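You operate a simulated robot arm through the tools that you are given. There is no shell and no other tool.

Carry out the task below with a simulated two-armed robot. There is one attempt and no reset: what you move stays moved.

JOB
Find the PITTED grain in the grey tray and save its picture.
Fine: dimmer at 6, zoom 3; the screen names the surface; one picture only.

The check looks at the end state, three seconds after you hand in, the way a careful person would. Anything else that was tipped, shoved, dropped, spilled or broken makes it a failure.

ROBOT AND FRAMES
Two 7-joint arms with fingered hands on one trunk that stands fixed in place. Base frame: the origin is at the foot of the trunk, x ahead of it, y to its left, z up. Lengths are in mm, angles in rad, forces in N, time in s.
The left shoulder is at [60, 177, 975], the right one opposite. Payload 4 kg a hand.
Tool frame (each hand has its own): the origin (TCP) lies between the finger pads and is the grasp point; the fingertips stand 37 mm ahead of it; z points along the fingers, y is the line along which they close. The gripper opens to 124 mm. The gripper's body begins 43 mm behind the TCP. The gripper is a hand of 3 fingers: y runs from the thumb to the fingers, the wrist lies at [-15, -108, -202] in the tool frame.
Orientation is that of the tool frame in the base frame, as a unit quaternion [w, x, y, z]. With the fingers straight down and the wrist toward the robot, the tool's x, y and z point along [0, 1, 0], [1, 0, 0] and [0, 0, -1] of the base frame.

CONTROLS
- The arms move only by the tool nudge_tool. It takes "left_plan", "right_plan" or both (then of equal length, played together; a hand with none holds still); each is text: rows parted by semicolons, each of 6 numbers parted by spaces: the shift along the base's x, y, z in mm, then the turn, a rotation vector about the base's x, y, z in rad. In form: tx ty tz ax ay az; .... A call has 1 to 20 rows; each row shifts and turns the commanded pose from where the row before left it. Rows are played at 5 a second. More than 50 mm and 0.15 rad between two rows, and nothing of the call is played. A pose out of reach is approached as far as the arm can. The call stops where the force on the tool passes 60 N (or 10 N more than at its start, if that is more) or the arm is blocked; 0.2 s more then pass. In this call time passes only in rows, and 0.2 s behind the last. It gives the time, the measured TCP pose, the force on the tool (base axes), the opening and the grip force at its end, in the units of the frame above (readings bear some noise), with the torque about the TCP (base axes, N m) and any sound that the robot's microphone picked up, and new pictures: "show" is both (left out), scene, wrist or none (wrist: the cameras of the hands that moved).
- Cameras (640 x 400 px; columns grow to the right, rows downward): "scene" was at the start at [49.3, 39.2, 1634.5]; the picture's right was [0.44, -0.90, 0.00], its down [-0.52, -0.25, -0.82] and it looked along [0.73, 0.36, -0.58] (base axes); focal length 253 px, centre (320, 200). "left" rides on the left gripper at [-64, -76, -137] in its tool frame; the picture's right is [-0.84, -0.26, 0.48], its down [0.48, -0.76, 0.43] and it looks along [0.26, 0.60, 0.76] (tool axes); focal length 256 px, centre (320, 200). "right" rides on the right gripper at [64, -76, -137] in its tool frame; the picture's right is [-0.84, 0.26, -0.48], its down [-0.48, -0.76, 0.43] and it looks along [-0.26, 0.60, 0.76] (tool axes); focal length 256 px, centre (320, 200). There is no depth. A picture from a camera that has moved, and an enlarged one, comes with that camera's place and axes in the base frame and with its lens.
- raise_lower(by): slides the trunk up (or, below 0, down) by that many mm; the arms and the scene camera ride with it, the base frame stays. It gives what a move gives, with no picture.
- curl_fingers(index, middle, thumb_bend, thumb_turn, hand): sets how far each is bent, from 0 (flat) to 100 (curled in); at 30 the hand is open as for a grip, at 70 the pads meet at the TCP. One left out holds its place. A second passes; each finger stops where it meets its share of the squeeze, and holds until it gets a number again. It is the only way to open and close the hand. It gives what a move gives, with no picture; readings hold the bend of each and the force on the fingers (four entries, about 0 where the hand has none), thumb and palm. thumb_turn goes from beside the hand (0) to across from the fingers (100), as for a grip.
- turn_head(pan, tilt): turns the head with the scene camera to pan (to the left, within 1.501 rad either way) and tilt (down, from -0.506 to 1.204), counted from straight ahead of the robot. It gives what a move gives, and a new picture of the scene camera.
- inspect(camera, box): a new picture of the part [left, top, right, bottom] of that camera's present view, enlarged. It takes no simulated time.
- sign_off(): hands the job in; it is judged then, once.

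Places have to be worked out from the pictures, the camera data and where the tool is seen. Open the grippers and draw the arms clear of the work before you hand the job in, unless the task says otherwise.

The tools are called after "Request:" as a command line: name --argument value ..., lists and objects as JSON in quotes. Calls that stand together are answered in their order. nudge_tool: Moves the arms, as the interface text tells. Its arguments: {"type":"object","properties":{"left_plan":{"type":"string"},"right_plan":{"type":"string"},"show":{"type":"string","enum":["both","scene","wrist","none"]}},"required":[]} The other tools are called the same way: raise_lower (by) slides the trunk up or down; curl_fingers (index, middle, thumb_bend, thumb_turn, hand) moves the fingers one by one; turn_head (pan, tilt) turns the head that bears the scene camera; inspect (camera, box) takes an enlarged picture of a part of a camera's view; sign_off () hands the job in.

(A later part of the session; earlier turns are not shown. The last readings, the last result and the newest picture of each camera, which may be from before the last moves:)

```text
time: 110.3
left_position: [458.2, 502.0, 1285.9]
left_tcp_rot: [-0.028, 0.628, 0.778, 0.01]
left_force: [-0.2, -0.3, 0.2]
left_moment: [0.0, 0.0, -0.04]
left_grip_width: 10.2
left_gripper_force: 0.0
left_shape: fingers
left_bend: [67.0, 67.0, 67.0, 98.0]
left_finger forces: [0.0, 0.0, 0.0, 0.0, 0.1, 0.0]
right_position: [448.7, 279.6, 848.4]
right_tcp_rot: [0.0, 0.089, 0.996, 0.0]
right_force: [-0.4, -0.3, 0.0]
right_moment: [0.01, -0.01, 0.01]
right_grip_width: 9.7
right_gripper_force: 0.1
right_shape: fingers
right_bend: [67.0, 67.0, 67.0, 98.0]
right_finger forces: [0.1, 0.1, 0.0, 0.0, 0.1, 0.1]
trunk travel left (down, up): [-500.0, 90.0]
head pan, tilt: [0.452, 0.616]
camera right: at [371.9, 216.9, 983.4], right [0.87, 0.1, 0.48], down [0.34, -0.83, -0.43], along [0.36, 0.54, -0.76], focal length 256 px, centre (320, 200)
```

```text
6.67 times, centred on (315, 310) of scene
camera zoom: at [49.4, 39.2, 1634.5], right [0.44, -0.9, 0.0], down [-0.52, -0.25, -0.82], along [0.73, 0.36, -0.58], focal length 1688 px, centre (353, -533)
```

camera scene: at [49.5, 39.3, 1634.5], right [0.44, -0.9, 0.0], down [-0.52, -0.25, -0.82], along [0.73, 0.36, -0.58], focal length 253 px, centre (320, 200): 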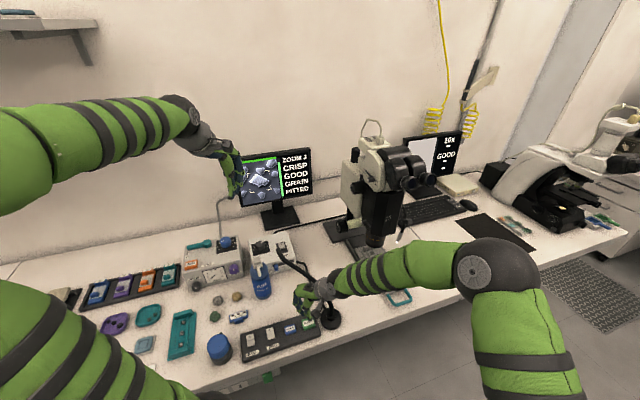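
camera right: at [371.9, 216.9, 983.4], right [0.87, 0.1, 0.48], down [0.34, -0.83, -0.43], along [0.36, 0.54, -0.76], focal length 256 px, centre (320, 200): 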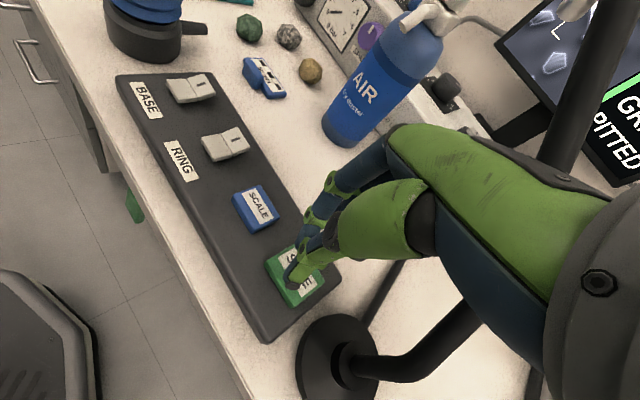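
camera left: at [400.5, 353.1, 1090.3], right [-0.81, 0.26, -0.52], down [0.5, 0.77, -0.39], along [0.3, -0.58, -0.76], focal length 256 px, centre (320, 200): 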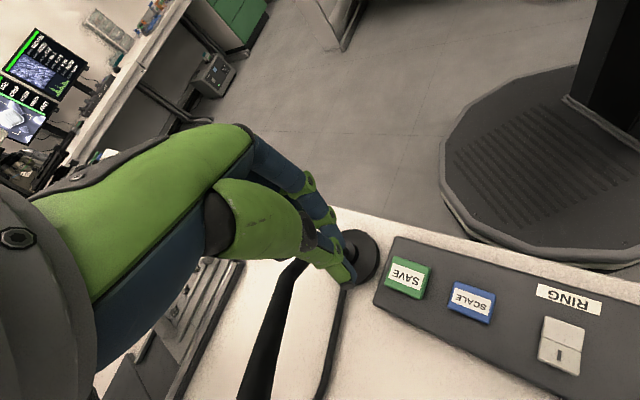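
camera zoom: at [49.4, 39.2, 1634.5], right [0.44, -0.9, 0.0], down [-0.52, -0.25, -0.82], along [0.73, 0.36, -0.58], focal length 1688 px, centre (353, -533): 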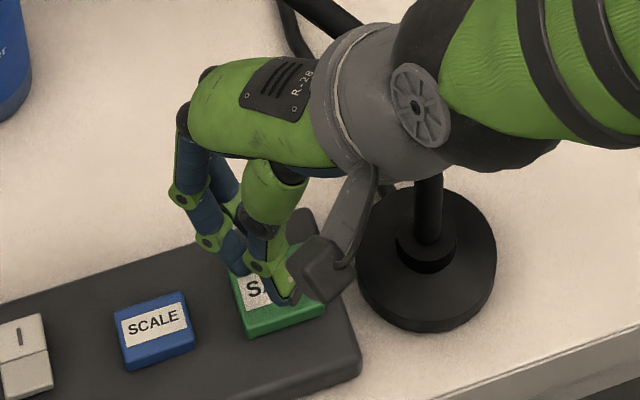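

The fingertips are just above the button. I step down a few mm at a time.

Request:
nudge_tool --right_plan "0 0 -3 0 0 0;0 0 -3 0 0 0" --show "none"

```text
time: 110.9
left_position: [457.9, 501.2, 1285.0]
left_tcp_rot: [-0.028, 0.628, 0.778, 0.01]
left_force: [0.2, -0.6, 0.3]
left_moment: [0.02, -0.02, 0.0]
left_grip_width: 9.8
left_gripper_force: 0.1
left_shape: fingers
left_bend: [67.0, 67.0, 67.0, 98.0]
left_finger forces: [0.0, 0.0, 0.1, 0.0, 0.0, 0.1]
right_position: [448.2, 279.3, 841.4]
right_tcp_rot: [0.0, 0.089, 0.996, -0.001]
right_force: [0.0, -0.3, -0.2]
right_moment: [0.0, 0.02, -0.01]
right_grip_width: 9.8
right_gripper_force: 0.0
right_shape: fingers
right_bend: [67.0, 67.0, 67.0, 98.0]
right_finger forces: [0.0, 0.0, 0.1, 0.0, 0.1, 0.1]
trunk travel left (down, up): [-500.0, 90.0]
head pan, tilt: [0.452, 0.616]
```

No contact at TCP z = 841. I step down further.

Request:
nudge_tool --right_plan "0 0 -3 0 0 0;0 0 -3 0 0 0" --show "none"

```text
time: 111.5
left_position: [457.6, 501.7, 1286.6]
left_tcp_rot: [-0.029, 0.628, 0.778, 0.01]
left_force: [0.4, 0.3, -0.1]
left_moment: [0.0, 0.03, -0.01]
left_grip_width: 9.6
left_gripper_force: 0.0
left_shape: fingers
left_bend: [67.0, 67.0, 67.0, 98.0]
left_finger forces: [0.0, 0.0, 0.0, 0.0, 0.1, 0.0]
right_position: [449.0, 279.5, 835.7]
right_tcp_rot: [0.0, 0.089, 0.996, 0.0]
right_force: [-0.2, -0.3, 1.2]
right_moment: [-0.02, -0.01, -0.03]
right_grip_width: 9.7
right_gripper_force: 0.0
right_shape: fingers
right_bend: [67.0, 67.0, 67.0, 98.0]
right_finger forces: [0.0, 0.0, 0.0, 0.1, 0.0, 0.0]
trunk travel left (down, up): [-500.0, 90.0]
head pan, tilt: [0.452, 0.616]
```

Still free. Two more 3 mm steps.

Request:
nudge_tool --right_plan "0 0 -3 0 0 0;0 0 -2 0 0 0" --show "none"

Request:
inspect --camera "scene" --box '[228, 145, 318, 215]'

Request:
inspect --camera "right" --box '[240, 200, 360, 320]'

```text
time: 112.1
left_position: [458.1, 501.5, 1285.6]
left_tcp_rot: [-0.028, 0.628, 0.778, 0.01]
left_force: [0.7, -0.2, -0.1]
left_moment: [-0.04, -0.01, -0.01]
left_grip_width: 9.8
left_gripper_force: 0.1
left_shape: fingers
left_bend: [67.0, 67.0, 67.0, 98.0]
left_finger forces: [0.0, 0.1, 0.0, 0.0, 0.1, 0.1]
right_position: [449.2, 279.6, 831.0]
right_tcp_rot: [0.0, 0.09, 0.996, -0.001]
right_force: [-0.6, 0.9, -0.1]
right_moment: [0.01, 0.03, -0.03]
right_grip_width: 9.9
right_gripper_force: 0.0
right_shape: fingers
right_bend: [67.0, 67.0, 67.0, 98.0]
right_finger forces: [0.1, 0.0, 0.1, 0.1, 0.9, 0.0]
trunk travel left (down, up): [-500.0, 90.0]
head pan, tilt: [0.452, 0.616]
```

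```text
5.71 times, centred on (273, 180) of scene
camera zoom: at [49.3, 39.2, 1634.5], right [0.44, -0.9, 0.0], down [-0.52, -0.25, -0.82], along [0.73, 0.36, -0.58], focal length 1447 px, centre (589, 314)
```

zoom: 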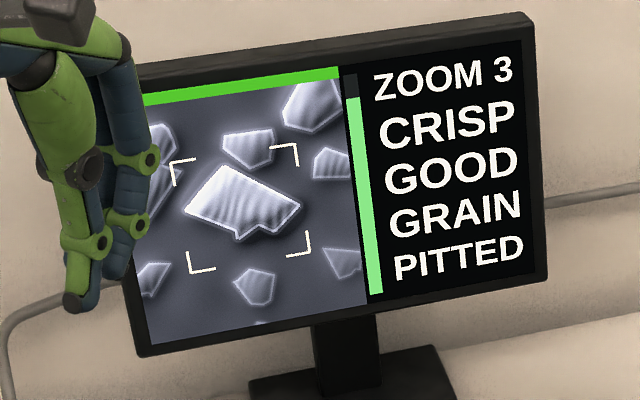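

```text
3.33 times, centred on (300, 260) of right
camera zoom: at [372.5, 216.4, 966.1], right [0.87, 0.1, 0.48], down [0.34, -0.83, -0.43], along [0.36, 0.54, -0.76], focal length 853 px, centre (387, 0)
```

zoom: 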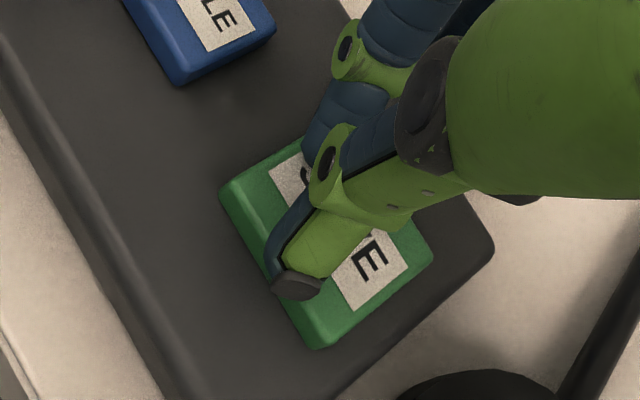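

The thumb just touches the button (0.9 N). Now I make one continuous press of about 7 mm and then look at the screen.

Request:
nudge_tool --right_plan "0 0 -2.5 0 0 0;0 0 -2.5 0 0 0;0 0 -2 0 0 0" --show "scene"

Request:
inspect --camera "scene" --box '[228, 145, 318, 215]'

Request:
inspect --camera "right" --box '[240, 200, 360, 320]'

```text
time: 112.9
left_position: [456.3, 502.3, 1287.5]
left_tcp_rot: [-0.027, 0.628, 0.777, 0.011]
left_force: [-0.3, 0.1, -0.3]
left_moment: [-0.01, 0.0, 0.0]
left_grip_width: 9.7
left_gripper_force: 0.1
left_shape: fingers
left_bend: [67.0, 67.0, 67.0, 98.0]
left_finger forces: [0.0, 0.0, 0.0, 0.0, 0.0, 0.0]
right_position: [447.8, 279.2, 825.1]
right_tcp_rot: [0.001, 0.09, 0.996, 0.001]
right_force: [-0.4, 1.3, 10.1]
right_moment: [0.04, 0.09, 0.01]
right_grip_width: 10.0
right_gripper_force: 5.0
right_shape: fingers
right_bend: [67.0, 67.0, 67.0, 98.0]
right_finger forces: [4.8, 0.2, 0.0, 0.0, 5.4, 0.0]
trunk travel left (down, up): [-500.0, 90.0]
head pan, tilt: [0.452, 0.616]
heard: click
camera scene: at [48.7, 38.9, 1634.7], right [0.44, -0.9, 0.0], down [-0.52, -0.25, -0.82], along [0.73, 0.36, -0.58], focal length 253 px, centre (320, 200)
```

scene: 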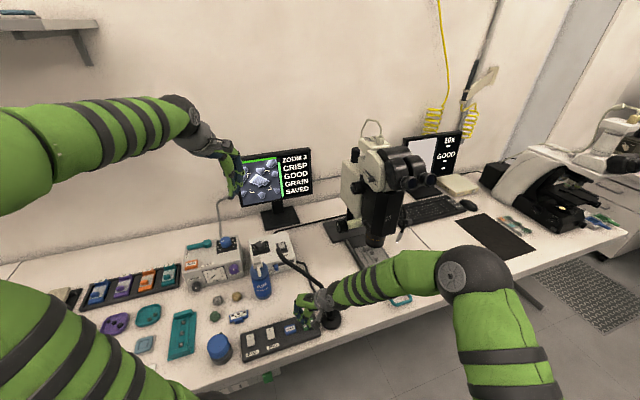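

```text
5.71 times, centred on (273, 180) of scene
camera zoom: at [48.7, 38.9, 1634.7], right [0.44, -0.9, 0.0], down [-0.52, -0.25, -0.82], along [0.73, 0.36, -0.58], focal length 1447 px, centre (589, 314)
```

zoom: 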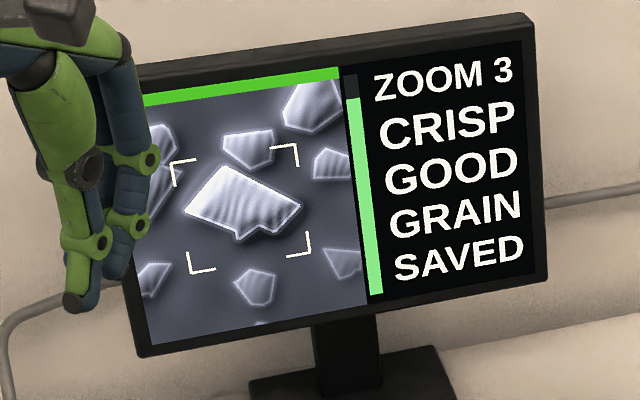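

```text
3.33 times, centred on (300, 260) of right
camera zoom: at [372.4, 216.7, 960.1], right [0.87, 0.1, 0.48], down [0.34, -0.83, -0.44], along [0.36, 0.54, -0.76], focal length 853 px, centre (387, 0)
```

zoom: 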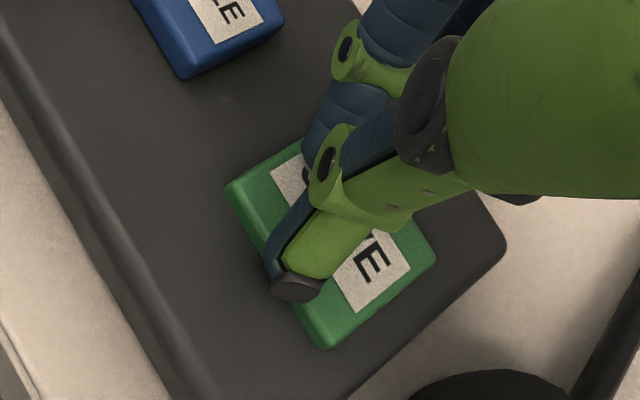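

A click was heard and the screen says SAVED. I lift straight off the button without touching it again and retreat the way I came.

Request:
nudge_tool --right_plan "0 0 12 0 0 0;0 0 35 0 0 0;0 0 45 0 0 0;0 0 45 0 0 0;0 0 45 0 0 0;0 0 45 0 0 0;0 0 35 0 0 0;4 -45 0 0 0 -0.055;4 -45 0 0 0 -0.055;4 -45 0 0 0 -0.055;4 -45 0 0 0 -0.055;4 -45 0 0 0 -0.055;4 -45 0 0 0 -0.055;4 -45 0 0 0 -0.055;4 -45 0 0 0 -0.055;4 -45 0 0 0 -0.055;4 -45 0 0 0 -0.055" --show "both"

Request:
inspect --camera "scene" --box '[240, 230, 350, 340]'

Request:
inspect --camera "scene" --box '[228, 145, 318, 215]'

```text
time: 116.5
left_position: [457.5, 501.8, 1286.1]
left_tcp_rot: [-0.027, 0.628, 0.777, 0.01]
left_force: [-0.5, -0.9, -0.4]
left_moment: [0.01, 0.0, 0.0]
left_grip_width: 9.9
left_gripper_force: 0.1
left_shape: fingers
left_bend: [67.0, 67.0, 67.0, 98.0]
left_finger forces: [0.0, 0.0, 0.0, 0.0, 0.0, 0.0]
right_position: [489.4, -172.0, 1085.3]
right_tcp_rot: [0.0, 0.357, 0.934, -0.001]
right_force: [0.6, -0.6, -0.3]
right_moment: [-0.01, -0.02, 0.0]
right_grip_width: 9.3
right_gripper_force: 0.0
right_shape: fingers
right_bend: [67.0, 67.0, 67.0, 98.0]
right_finger forces: [0.1, 0.1, 0.0, 0.1, 0.1, 0.0]
trunk travel left (down, up): [-500.0, 90.0]
head pan, tilt: [0.452, 0.616]
camera scene: at [49.0, 38.6, 1634.5], right [0.44, -0.9, 0.0], down [-0.52, -0.25, -0.82], along [0.73, 0.36, -0.58], focal length 253 px, centre (320, 200)
camera right: at [391.1, -184.4, 1220.7], right [0.8, -0.37, 0.48], down [-0.15, -0.89, -0.43], along [0.59, 0.28, -0.76], focal length 256 px, centre (320, 200)
```

scene: 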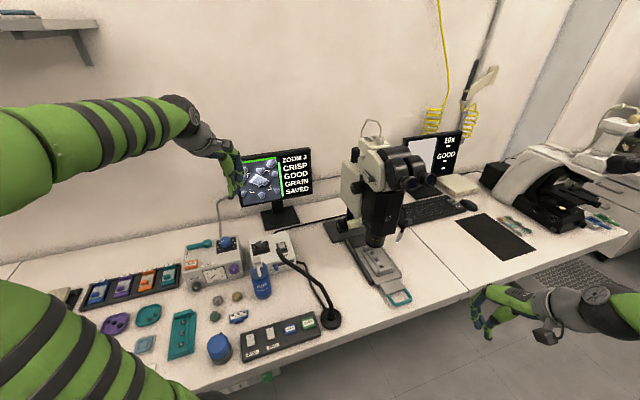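
right: 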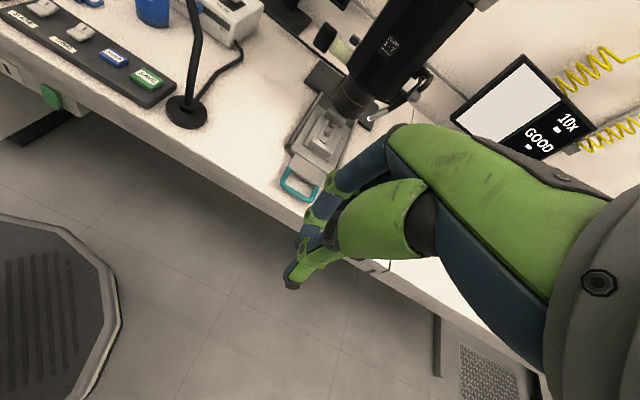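

```text
3.64 times, centred on (295, 285) of scene
camera zoom: at [49.0, 38.6, 1634.5], right [0.44, -0.9, 0.0], down [-0.52, -0.25, -0.82], along [0.73, 0.36, -0.58], focal length 921 px, centre (411, -109)
```

zoom: 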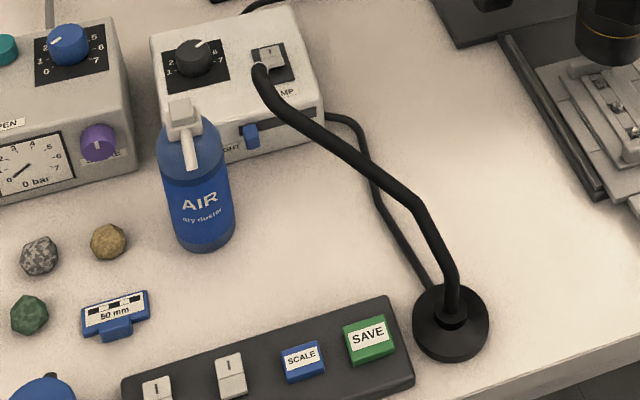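

```text
5.71 times, centred on (273, 180) of scene
camera zoom: at [49.0, 38.6, 1634.5], right [0.44, -0.9, 0.0], down [-0.52, -0.25, -0.82], along [0.73, 0.36, -0.58], focal length 1447 px, centre (589, 314)
```

zoom: 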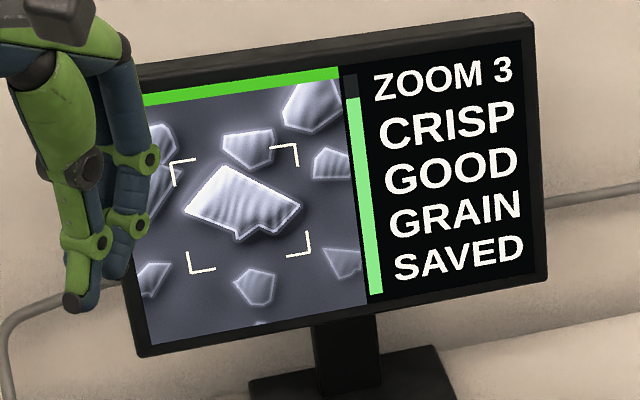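

The picture is saved and nothing else changed. Now I restore the gooseneck: the neck tip is at about (548, 442, 982) and should be at about (526, 444). I move the left hand, still pinched, high over to its far (+x) side.

Request:
nudge_tool --left_plan "38 -18 0 0 0 0;38 -18 0 0 0 0;38 -18 0 0 0 0;38 -18 0 0 0 0;2 -2 -40 0 0 0;0 0 -45 0 0 0;0 0 -45 0 0 0" --show "both"

Request:
inspect --camera "left" --box '[240, 180, 520, 400]'

Request:
inspect --camera "scene" --box '[220, 180, 340, 330]'

```text
time: 118.1
left_position: [612.5, 426.5, 1154.7]
left_tcp_rot: [-0.028, 0.628, 0.778, 0.01]
left_force: [0.2, 0.8, -0.5]
left_moment: [0.01, 0.04, 0.01]
left_grip_width: 10.0
left_gripper_force: 0.1
left_shape: fingers
left_bend: [67.0, 67.0, 67.0, 98.0]
left_finger forces: [0.0, 0.0, 0.0, 0.0, 0.1, 0.0]
right_position: [489.9, -170.3, 1085.7]
right_tcp_rot: [0.0, 0.356, 0.934, 0.0]
right_force: [-0.4, 0.3, -0.7]
right_moment: [0.02, 0.04, -0.02]
right_grip_width: 9.4
right_gripper_force: 0.0
right_shape: fingers
right_bend: [67.0, 67.0, 67.0, 98.0]
right_finger forces: [0.1, 0.1, 0.0, 0.0, 0.0, 0.0]
trunk travel left (down, up): [-500.0, 90.0]
head pan, tilt: [0.452, 0.616]
camera scene: at [49.8, 39.3, 1634.5], right [0.44, -0.9, 0.0], down [-0.52, -0.25, -0.82], along [0.73, 0.36, -0.58], focal length 253 px, centre (320, 200)
camera left: at [555.8, 341.2, 1289.7], right [-0.09, -0.85, -0.52], down [-0.86, 0.33, -0.39], along [0.51, 0.41, -0.76], focal length 256 px, centre (320, 200)
```

scene: 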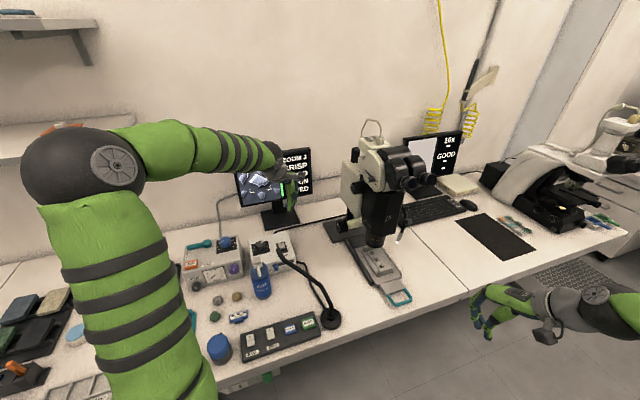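
left: 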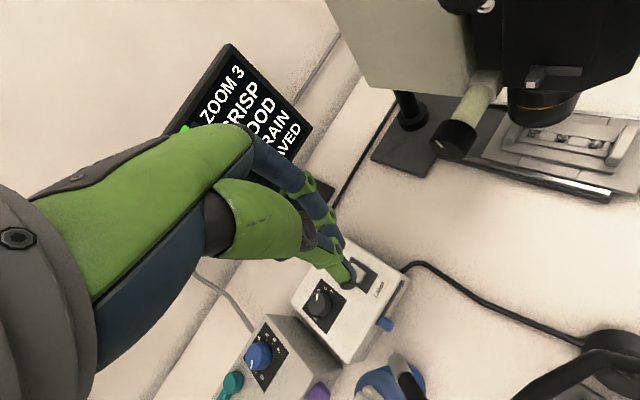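

```text
1.82 times, centred on (380, 290) of left
camera zoom: at [555.8, 341.2, 1289.7], right [-0.09, -0.85, -0.52], down [-0.86, 0.33, -0.39], along [0.51, 0.41, -0.76], focal length 465 px, centre (211, 36)
```

zoom: 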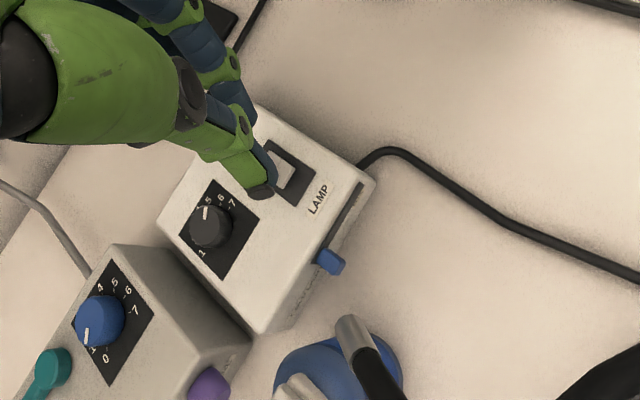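

```text
2.67 times, centred on (280, 255) of scene
camera zoom: at [49.8, 39.3, 1634.5], right [0.44, -0.9, 0.0], down [-0.52, -0.25, -0.82], along [0.73, 0.36, -0.58], focal length 675 px, centre (427, 53)
```

zoom: 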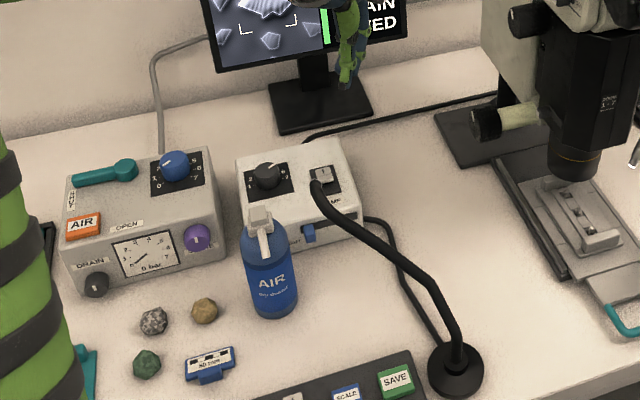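

The neck tip is now at about (541, 435, 988). I descend so the fingertips reach ~25 mm below the neck's level, about 45 mm to its far side.

Request:
nudge_tool --left_plan "0 0 -40 0 0 0;0 0 -40 0 0 0;0 0 -40 0 0 0;0 0 -34 0 0 0" --show "both"

Request:
inspect --camera "left" --box '[260, 200, 480, 400]'

Request:
inspect --camera "scene" --box '[240, 200, 340, 330]'

```text
time: 119.1
left_position: [612.1, 428.7, 1000.8]
left_tcp_rot: [-0.029, 0.628, 0.778, 0.01]
left_force: [0.2, -0.3, 0.6]
left_moment: [0.01, -0.04, 0.01]
left_grip_width: 9.7
left_gripper_force: 0.0
left_shape: fingers
left_bend: [67.0, 67.0, 67.0, 98.0]
left_finger forces: [0.0, 0.1, 0.1, 0.0, 0.0, 0.0]
right_position: [489.8, -171.5, 1085.8]
right_tcp_rot: [0.0, 0.356, 0.934, 0.0]
right_force: [0.0, 0.4, -0.9]
right_moment: [-0.04, -0.01, 0.0]
right_grip_width: 9.3
right_gripper_force: 0.0
right_shape: fingers
right_bend: [67.0, 67.0, 67.0, 98.0]
right_finger forces: [0.0, 0.1, 0.0, 0.1, 0.0, 0.1]
trunk travel left (down, up): [-500.0, 90.0]
head pan, tilt: [0.452, 0.616]
camera scene: at [50.1, 38.7, 1634.5], right [0.44, -0.9, 0.0], down [-0.52, -0.25, -0.82], along [0.73, 0.36, -0.58], focal length 253 px, centre (320, 200)
camera left: at [556.1, 341.8, 1135.6], right [-0.09, -0.85, -0.52], down [-0.86, 0.33, -0.39], along [0.51, 0.41, -0.76], focal length 256 px, centre (320, 200)
```

scene: 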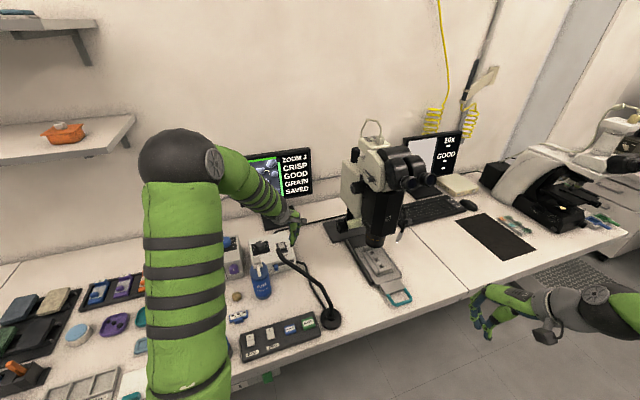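
left: 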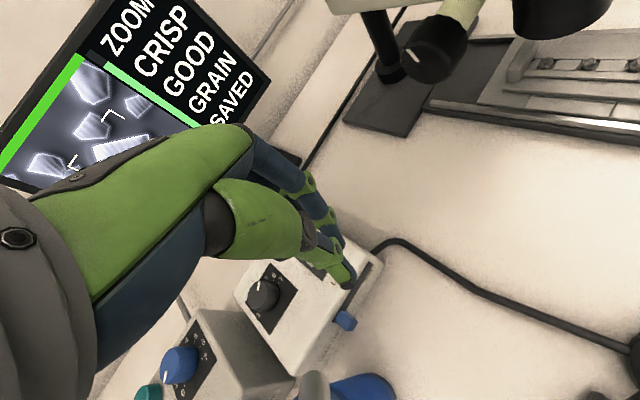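

```text
2.00 times, centred on (370, 300) of left
camera zoom: at [556.1, 341.8, 1135.6], right [-0.09, -0.85, -0.52], down [-0.86, 0.33, -0.39], along [0.51, 0.41, -0.76], focal length 512 px, centre (220, 0)
```

zoom: 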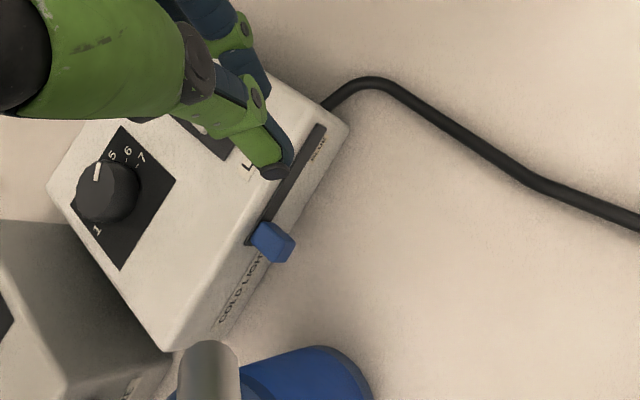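

```text
3.08 times, centred on (290, 265) of scene
camera zoom: at [50.1, 38.7, 1634.5], right [0.44, -0.9, 0.0], down [-0.52, -0.25, -0.82], along [0.73, 0.36, -0.58], focal length 779 px, centre (412, 0)
```

zoom: 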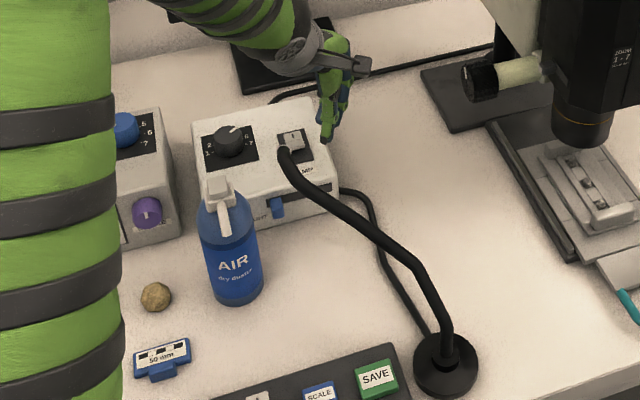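

The fingertips are level with the neck on its far side. I approach in -x in small steps.

Request:
nudge_tool --left_plan "-10 0 0 0 0 0;-10 0 0 0 0 0;-6 0 0 0 0 0" --show "none"

Request:
inspect --camera "left" --box '[260, 200, 480, 400]'

Request:
inspect --camera "scene" --box '[240, 200, 340, 330]'

```text
time: 119.9
left_position: [585.7, 428.3, 1001.3]
left_tcp_rot: [-0.028, 0.628, 0.778, 0.01]
left_force: [-0.9, 0.0, -1.1]
left_moment: [-0.01, 0.01, 0.03]
left_grip_width: 9.9
left_gripper_force: 0.0
left_shape: fingers
left_bend: [67.0, 67.0, 67.0, 98.0]
left_finger forces: [0.1, 0.1, 0.1, 0.1, 0.0, 0.1]
right_position: [488.7, -171.4, 1084.4]
right_tcp_rot: [0.0, 0.356, 0.935, 0.0]
right_force: [0.1, 0.0, -0.1]
right_moment: [-0.01, 0.03, 0.05]
right_grip_width: 9.5
right_gripper_force: 0.0
right_shape: fingers
right_bend: [67.0, 67.0, 67.0, 98.0]
right_finger forces: [0.0, 0.0, 0.1, 0.0, 0.0, 0.0]
trunk travel left (down, up): [-500.0, 90.0]
head pan, tilt: [0.452, 0.616]
```

```text
2.00 times, centred on (370, 300) of left
camera zoom: at [529.1, 342.3, 1136.2], right [-0.09, -0.85, -0.52], down [-0.86, 0.33, -0.39], along [0.51, 0.41, -0.76], focal length 512 px, centre (220, 0)
```

zoom: 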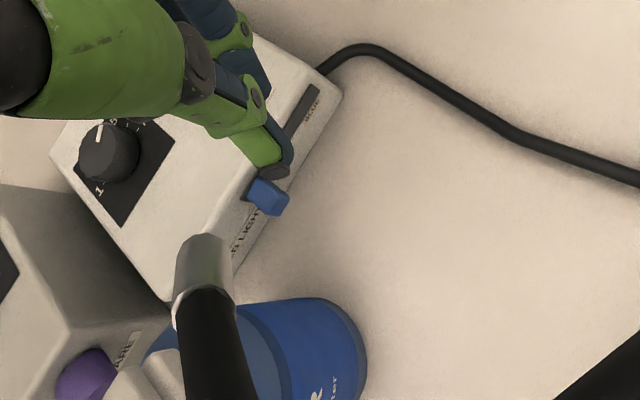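

```text
3.08 times, centred on (290, 265) of scene
camera zoom: at [49.3, 39.0, 1634.5], right [0.44, -0.9, 0.0], down [-0.52, -0.25, -0.82], along [0.73, 0.36, -0.58], focal length 779 px, centre (412, 0)
```

zoom: 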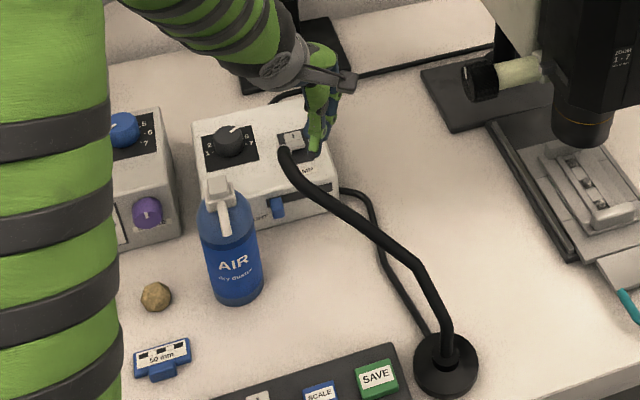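

To contact the neck a little inboard of its end, I shift 12 mm in -y and then approach further.

Request:
nudge_tool --left_plan "0 -12 0 0 0 0;-7 0 0 0 0 0;-5 0 0 0 0 0" --show "none"

Request:
inspect --camera "left" --box '[260, 200, 480, 400]'

Request:
inspect --camera "scene" --box '[240, 225, 310, 300]'

```text
time: 120.7
left_position: [572.9, 415.3, 1001.9]
left_tcp_rot: [-0.027, 0.628, 0.778, 0.01]
left_force: [-0.1, 0.1, 1.6]
left_moment: [0.0, -0.02, -0.01]
left_grip_width: 10.0
left_gripper_force: 0.2
left_shape: fingers
left_bend: [67.0, 67.0, 67.0, 98.0]
left_finger forces: [0.1, 0.1, 0.0, 0.0, 0.0, 0.0]
right_position: [488.0, -170.6, 1085.7]
right_tcp_rot: [0.0, 0.357, 0.934, -0.001]
right_force: [-0.1, 0.0, -0.8]
right_moment: [0.0, 0.01, -0.01]
right_grip_width: 9.9
right_gripper_force: 0.0
right_shape: fingers
right_bend: [67.0, 67.0, 67.0, 98.0]
right_finger forces: [0.0, 0.0, 0.1, 0.0, 0.0, 0.0]
trunk travel left (down, up): [-500.0, 90.0]
head pan, tilt: [0.452, 0.616]
```

```text
2.00 times, centred on (370, 300) of left
camera zoom: at [517.0, 329.9, 1136.3], right [-0.09, -0.85, -0.52], down [-0.86, 0.33, -0.39], along [0.51, 0.41, -0.76], focal length 512 px, centre (220, 0)
```

zoom: 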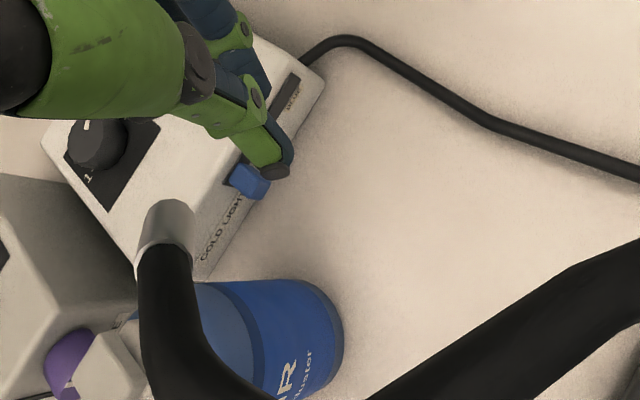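

```text
5.33 times, centred on (275, 262) of scene
camera zoom: at [49.3, 38.9, 1634.5], right [0.44, -0.9, 0.0], down [-0.52, -0.25, -0.82], along [0.73, 0.36, -0.58], focal length 1350 px, centre (560, -133)
```

zoom: 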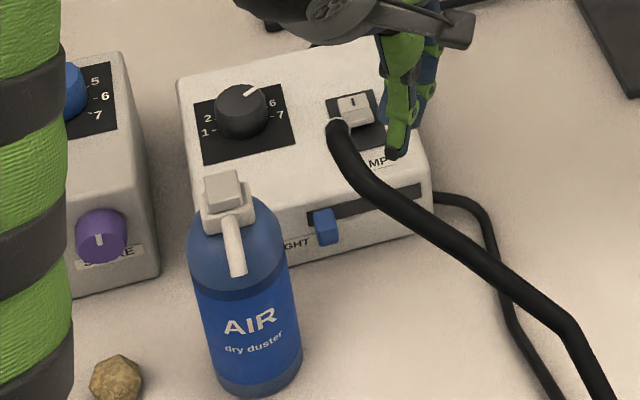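

The neck's end nozzle points toward +x with its end face at about (547, 438). I reposition in line with it (y ≈ 437) and push gently on its end face in -x.

Request:
nudge_tool --left_plan "8 0 0 0 0 0;0 21 0 0 0 0;-6 0 0 0 0 0;-5 0 0 0 0 0" --show "none"

Request:
inspect --camera "left" --box '[260, 200, 480, 400]'

Request:
inspect --camera "scene" --box '[240, 225, 310, 300]'

```text
time: 121.7
left_position: [570.8, 436.4, 1001.7]
left_tcp_rot: [-0.028, 0.627, 0.778, 0.009]
left_force: [0.0, 0.4, 0.4]
left_moment: [0.0, 0.0, -0.04]
left_grip_width: 10.0
left_gripper_force: 0.1
left_shape: fingers
left_bend: [67.0, 67.0, 67.0, 98.0]
left_finger forces: [0.0, 0.1, 0.1, 0.0, 0.1, 0.1]
right_position: [489.4, -170.3, 1085.1]
right_tcp_rot: [-0.001, 0.356, 0.934, 0.001]
right_force: [0.5, 0.0, -0.5]
right_moment: [0.01, 0.0, 0.0]
right_grip_width: 9.7
right_gripper_force: 0.0
right_shape: fingers
right_bend: [67.0, 67.0, 67.0, 98.0]
right_finger forces: [0.0, 0.0, 0.0, 0.1, 0.1, 0.1]
trunk travel left (down, up): [-500.0, 90.0]
head pan, tilt: [0.452, 0.616]
```

```text
2.00 times, centred on (370, 300) of left
camera zoom: at [514.2, 351.1, 1136.3], right [-0.09, -0.85, -0.52], down [-0.86, 0.33, -0.39], along [0.51, 0.41, -0.76], focal length 512 px, centre (220, 0)
```

zoom: 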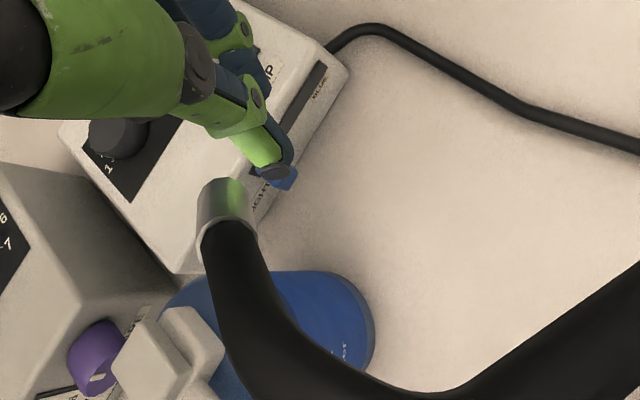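

```text
5.33 times, centred on (275, 262) of scene
camera zoom: at [49.2, 39.2, 1634.5], right [0.44, -0.9, 0.0], down [-0.52, -0.25, -0.82], along [0.73, 0.36, -0.58], focal length 1350 px, centre (560, -133)
```

zoom: 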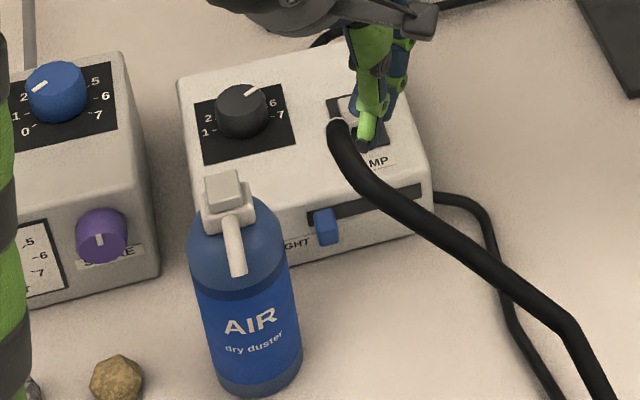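

Lined up: the nozzle end is ~5-8 mm from the thumb. I push in small steps and watch force and position.

Request:
nudge_tool --left_plan "-4 0 0 0 0 0;-4 0 0 0 0 0;-4 0 0 0 0 0" --show "none"

Request:
inspect --camera "left" --box '[260, 200, 480, 400]'

Request:
inspect --camera "scene" --box '[240, 225, 310, 300]'

```text
time: 122.5
left_position: [559.7, 436.9, 1001.9]
left_tcp_rot: [-0.028, 0.628, 0.778, 0.01]
left_force: [0.3, -0.6, 0.0]
left_moment: [0.06, 0.0, 0.02]
left_grip_width: 9.6
left_gripper_force: 0.5
left_shape: fingers
left_bend: [67.0, 67.0, 67.0, 98.0]
left_finger forces: [0.1, 0.0, 0.0, 0.1, 0.2, 0.1]
right_position: [489.4, -170.9, 1084.7]
right_tcp_rot: [-0.001, 0.356, 0.935, -0.001]
right_force: [-0.8, -1.0, -0.7]
right_moment: [-0.01, 0.0, 0.0]
right_grip_width: 9.7
right_gripper_force: 0.1
right_shape: fingers
right_bend: [67.0, 67.0, 67.0, 98.0]
right_finger forces: [0.0, 0.1, 0.1, 0.1, 0.0, 0.1]
trunk travel left (down, up): [-500.0, 90.0]
head pan, tilt: [0.452, 0.616]
```

```text
2.00 times, centred on (370, 300) of left
camera zoom: at [502.5, 350.6, 1136.1], right [-0.09, -0.85, -0.52], down [-0.86, 0.33, -0.39], along [0.51, 0.41, -0.76], focal length 512 px, centre (220, 0)
```

zoom: 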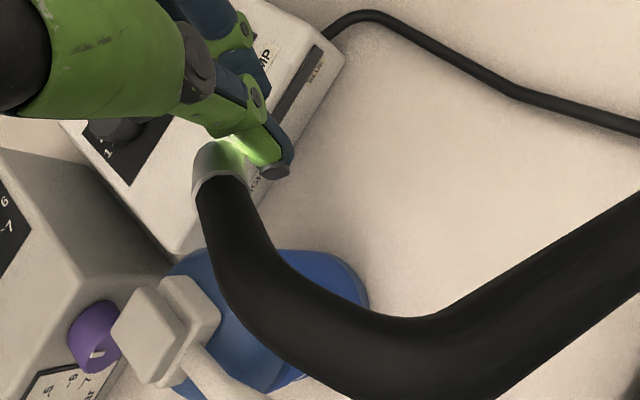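

```text
5.33 times, centred on (275, 262) of scene
camera zoom: at [49.4, 39.1, 1634.5], right [0.44, -0.9, 0.0], down [-0.52, -0.25, -0.82], along [0.73, 0.36, -0.58], focal length 1350 px, centre (560, -133)
```

zoom: 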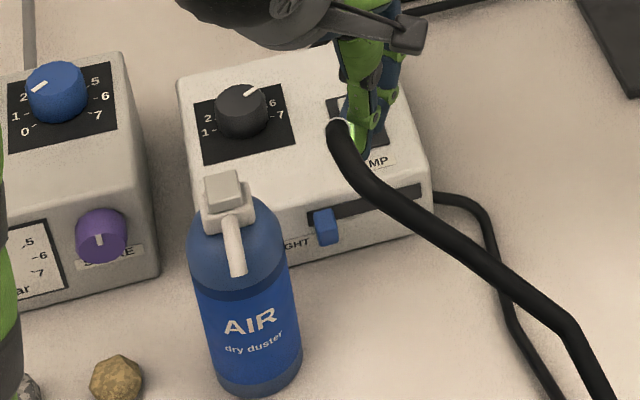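

Contact is just about to be made, but slightly off to one side. I back 2 mm, shift 6 mm in +y to centre on the nozzle, then push 10 mm.

Request:
nudge_tool --left_plan "3 0 0 0 0 0;0 6 0 0 0 0;-5 0 0 0 0 0;-4 0 0 0 0 0;-4 0 0 0 0 0" --show "none"

Request:
inspect --camera "left" --box '[260, 200, 480, 400]'

Request:
inspect --camera "scene" --box '[240, 225, 310, 300]'

```text
time: 123.7
left_position: [548.1, 441.4, 1002.1]
left_tcp_rot: [-0.028, 0.628, 0.778, 0.009]
left_force: [0.5, 0.1, -0.9]
left_moment: [-0.01, -0.03, 0.0]
left_grip_width: 9.1
left_gripper_force: 0.5
left_shape: fingers
left_bend: [67.0, 67.0, 67.0, 98.0]
left_finger forces: [0.1, 0.0, 0.0, 0.0, 0.5, 0.0]
right_position: [490.0, -172.4, 1085.8]
right_tcp_rot: [0.001, 0.355, 0.935, 0.0]
right_force: [0.3, 0.1, 0.1]
right_moment: [0.0, 0.01, 0.03]
right_grip_width: 9.6
right_gripper_force: 0.0
right_shape: fingers
right_bend: [67.0, 67.0, 67.0, 98.0]
right_finger forces: [0.0, 0.1, 0.0, 0.0, 0.0, 0.0]
trunk travel left (down, up): [-500.0, 90.0]
head pan, tilt: [0.452, 0.616]
```

```text
2.00 times, centred on (370, 300) of left
camera zoom: at [492.5, 356.8, 1136.6], right [-0.09, -0.85, -0.52], down [-0.86, 0.33, -0.39], along [0.51, 0.41, -0.76], focal length 512 px, centre (220, 0)
```

zoom: 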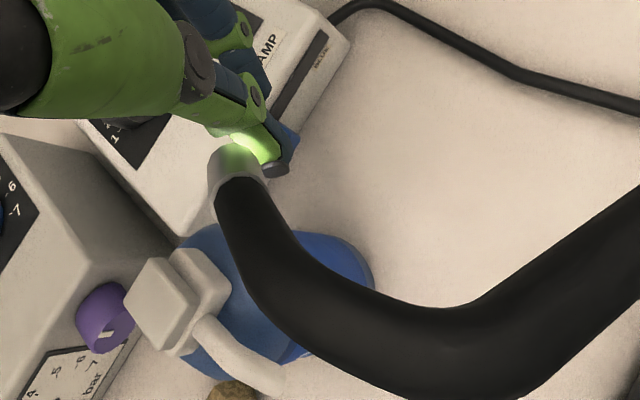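

```text
5.33 times, centred on (275, 262) of scene
camera zoom: at [49.4, 39.1, 1634.5], right [0.44, -0.9, 0.0], down [-0.52, -0.25, -0.82], along [0.73, 0.36, -0.58], focal length 1350 px, centre (560, -133)
```

zoom: 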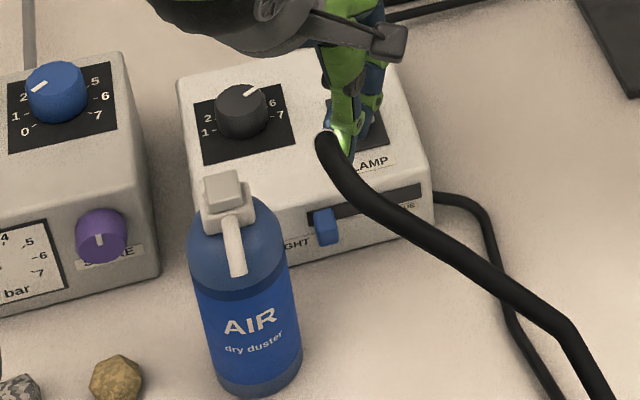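

The neck is turning back smoothly at under 1 N. About 10 mm remains; I push 8 mm more and compare with the original picture.

Request:
nudge_tool --left_plan "-4 0 0 0 0 0;-4 0 0 0 0 0" --show "none"

Request:
inspect --camera "scene" --box '[240, 225, 310, 300]'

Request:
inspect --camera "scene" --box '[240, 230, 350, 340]'

```text
time: 124.3
left_position: [541.7, 441.6, 1001.7]
left_tcp_rot: [-0.027, 0.628, 0.778, 0.01]
left_force: [0.4, 0.3, -0.3]
left_moment: [0.01, 0.02, -0.02]
left_grip_width: 8.9
left_gripper_force: 0.5
left_shape: fingers
left_bend: [67.0, 67.0, 67.0, 98.0]
left_finger forces: [0.1, 0.0, 0.0, 0.1, 0.7, 0.0]
right_position: [489.6, -170.0, 1085.0]
right_tcp_rot: [0.001, 0.356, 0.935, 0.0]
right_force: [0.1, 0.7, -0.4]
right_moment: [0.0, -0.05, 0.02]
right_grip_width: 9.7
right_gripper_force: 0.1
right_shape: fingers
right_bend: [67.0, 67.0, 67.0, 98.0]
right_finger forces: [0.0, 0.1, 0.0, 0.0, 0.0, 0.0]
trunk travel left (down, up): [-500.0, 90.0]
head pan, tilt: [0.452, 0.616]
```

```text
5.33 times, centred on (275, 262) of scene
camera zoom: at [49.4, 39.1, 1634.4], right [0.44, -0.9, 0.0], down [-0.52, -0.25, -0.82], along [0.73, 0.36, -0.58], focal length 1350 px, centre (560, -133)
```

zoom: 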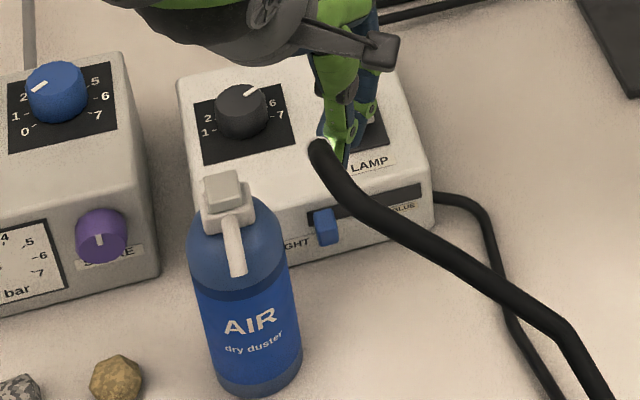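

```text
3.64 times, centred on (295, 285) of scene
camera zoom: at [49.4, 39.1, 1634.4], right [0.44, -0.9, 0.0], down [-0.52, -0.25, -0.82], along [0.73, 0.36, -0.58], focal length 921 px, centre (411, -109)
```

zoom: 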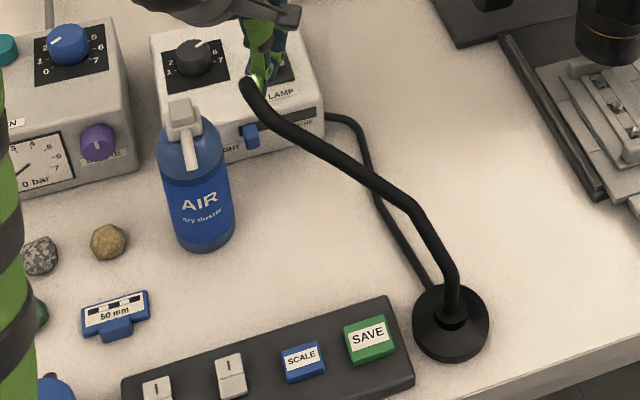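

Almost exactly restored; the tip is within ~3 mm of its original place. I nudge 2.5 mm more and compare.

Request:
nudge_tool --left_plan "-2.5 0 0 0 0 0" --show "none"

Request:
inspect --camera "scene" --box '[240, 230, 350, 340]'

Request:
inspect --camera "scene" --box '[240, 225, 310, 300]'

```text
time: 124.7
left_position: [539.9, 442.4, 1002.5]
left_tcp_rot: [-0.028, 0.628, 0.777, 0.01]
left_force: [0.6, 0.0, -0.1]
left_moment: [0.02, 0.0, 0.0]
left_grip_width: 9.2
left_gripper_force: 0.7
left_shape: fingers
left_bend: [67.0, 67.0, 67.0, 98.0]
left_finger forces: [0.0, 0.0, 0.1, 0.0, 0.5, 0.0]
right_position: [490.1, -170.6, 1085.5]
right_tcp_rot: [-0.001, 0.356, 0.935, 0.0]
right_force: [-0.7, 0.2, 0.3]
right_moment: [0.0, -0.02, 0.01]
right_grip_width: 9.6
right_gripper_force: 0.0
right_shape: fingers
right_bend: [67.0, 67.0, 67.0, 98.0]
right_finger forces: [0.1, 0.1, 0.1, 0.1, 0.0, 0.1]
trunk travel left (down, up): [-500.0, 90.0]
head pan, tilt: [0.452, 0.616]
```

```text
3.64 times, centred on (295, 285) of scene
camera zoom: at [49.4, 39.1, 1634.5], right [0.44, -0.9, 0.0], down [-0.52, -0.25, -0.82], along [0.73, 0.36, -0.58], focal length 921 px, centre (411, -109)
```

zoom: 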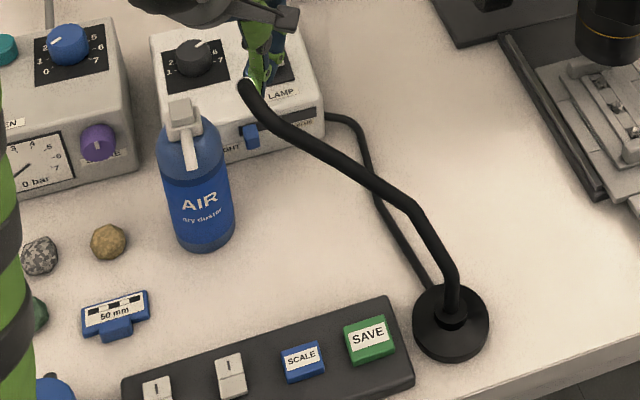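

```text
5.33 times, centred on (275, 262) of scene
camera zoom: at [49.4, 39.1, 1634.5], right [0.44, -0.9, 0.0], down [-0.52, -0.25, -0.82], along [0.73, 0.36, -0.58], focal length 1350 px, centre (560, -133)
```

zoom: 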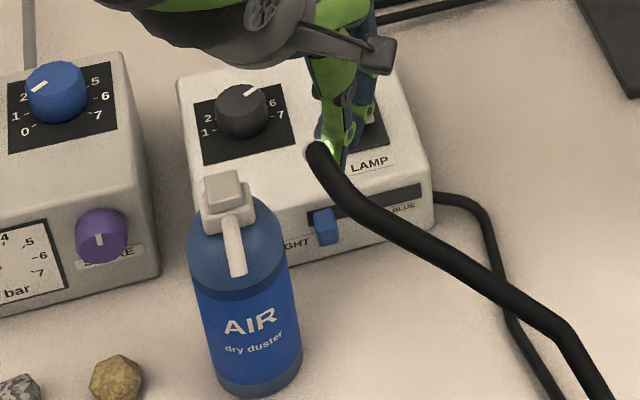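

The neck now matches its original position. I back off in +x, lift straight up, and park the left arm.

Request:
nudge_tool --left_plan "10 0 0 0 0 0;20 0 0 0 0 0;20 0 0 0 0 0;0 0 45 0 0 0;0 0 45 0 0 0;0 0 45 0 0 0;0 0 45 0 0 0;0 0 45 0 0 0;0 0 45 0 0 0;-35 20 20 0 0 0;-40 20 0 0 0 0;-40 20 0 0 0 0;-35 20 0 0 0 0" --show "both"

Request:
inspect --camera "scene" --box '[240, 230, 350, 340]'

Request:
inspect --camera "scene" --box '[228, 145, 318, 215]'

Request:
inspect --camera "scene" --box '[30, 220, 300, 390]'

```text
time: 127.5
left_position: [439.3, 521.4, 1291.8]
left_tcp_rot: [-0.028, 0.628, 0.778, 0.01]
left_force: [-0.6, 0.0, -0.3]
left_moment: [0.01, -0.02, -0.05]
left_grip_width: 9.7
left_gripper_force: 0.1
left_shape: fingers
left_bend: [67.0, 67.0, 67.0, 98.0]
left_finger forces: [0.0, 0.0, 0.1, 0.0, 0.0, 0.0]
right_position: [489.2, -170.9, 1085.6]
right_tcp_rot: [0.0, 0.356, 0.934, 0.0]
right_force: [-0.1, -0.8, -0.2]
right_moment: [0.02, -0.01, 0.01]
right_grip_width: 9.4
right_gripper_force: 0.1
right_shape: fingers
right_bend: [67.0, 67.0, 67.0, 98.0]
right_finger forces: [0.0, 0.0, 0.0, 0.0, 0.1, 0.1]
trunk travel left (down, up): [-500.0, 90.0]
head pan, tilt: [0.452, 0.616]
camera scene: at [48.6, 39.2, 1634.5], right [0.44, -0.9, 0.0], down [-0.52, -0.25, -0.82], along [0.73, 0.36, -0.58], focal length 253 px, centre (320, 200)
camera left: at [380.8, 436.1, 1426.2], right [-0.09, -0.85, -0.52], down [-0.86, 0.33, -0.39], along [0.51, 0.41, -0.76], focal length 256 px, centre (320, 200)
```

scene: 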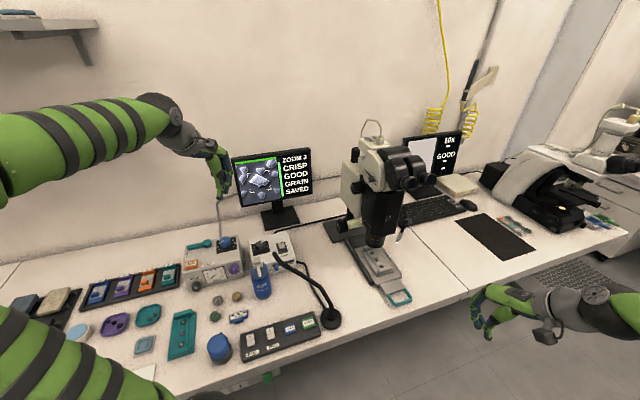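
left: 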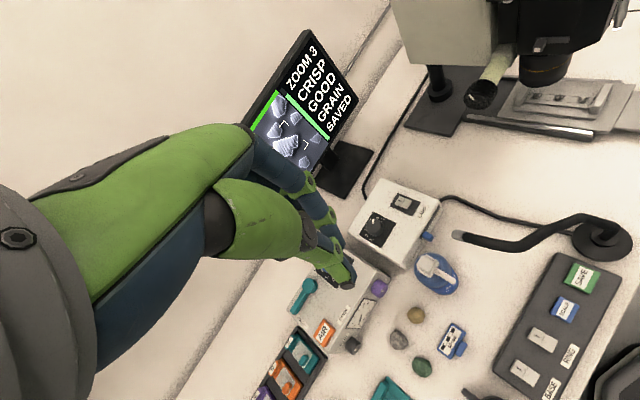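

```text
3.64 times, centred on (295, 285) of scene
camera zoom: at [48.6, 39.2, 1634.5], right [0.44, -0.9, 0.0], down [-0.52, -0.25, -0.82], along [0.73, 0.36, -0.58], focal length 921 px, centre (411, -109)
```

zoom: 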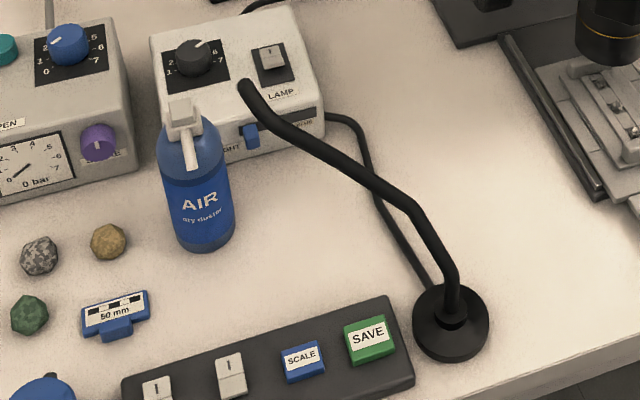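

```text
5.71 times, centred on (273, 180) of scene
camera zoom: at [48.6, 39.2, 1634.5], right [0.44, -0.9, 0.0], down [-0.52, -0.25, -0.82], along [0.73, 0.36, -0.58], focal length 1447 px, centre (589, 314)
```

zoom: 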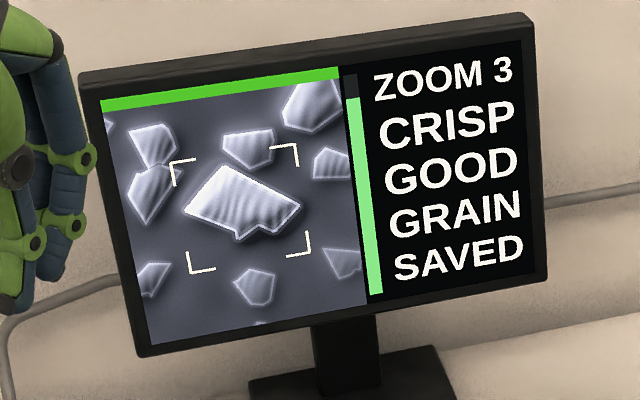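

```text
2.35 times, centred on (165, 305) of scene
camera zoom: at [48.6, 39.2, 1634.5], right [0.44, -0.9, 0.0], down [-0.52, -0.25, -0.82], along [0.73, 0.36, -0.58], focal length 596 px, centre (685, -47)
```

zoom: 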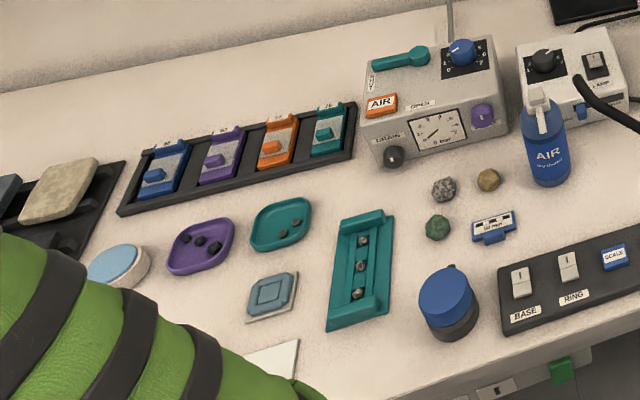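

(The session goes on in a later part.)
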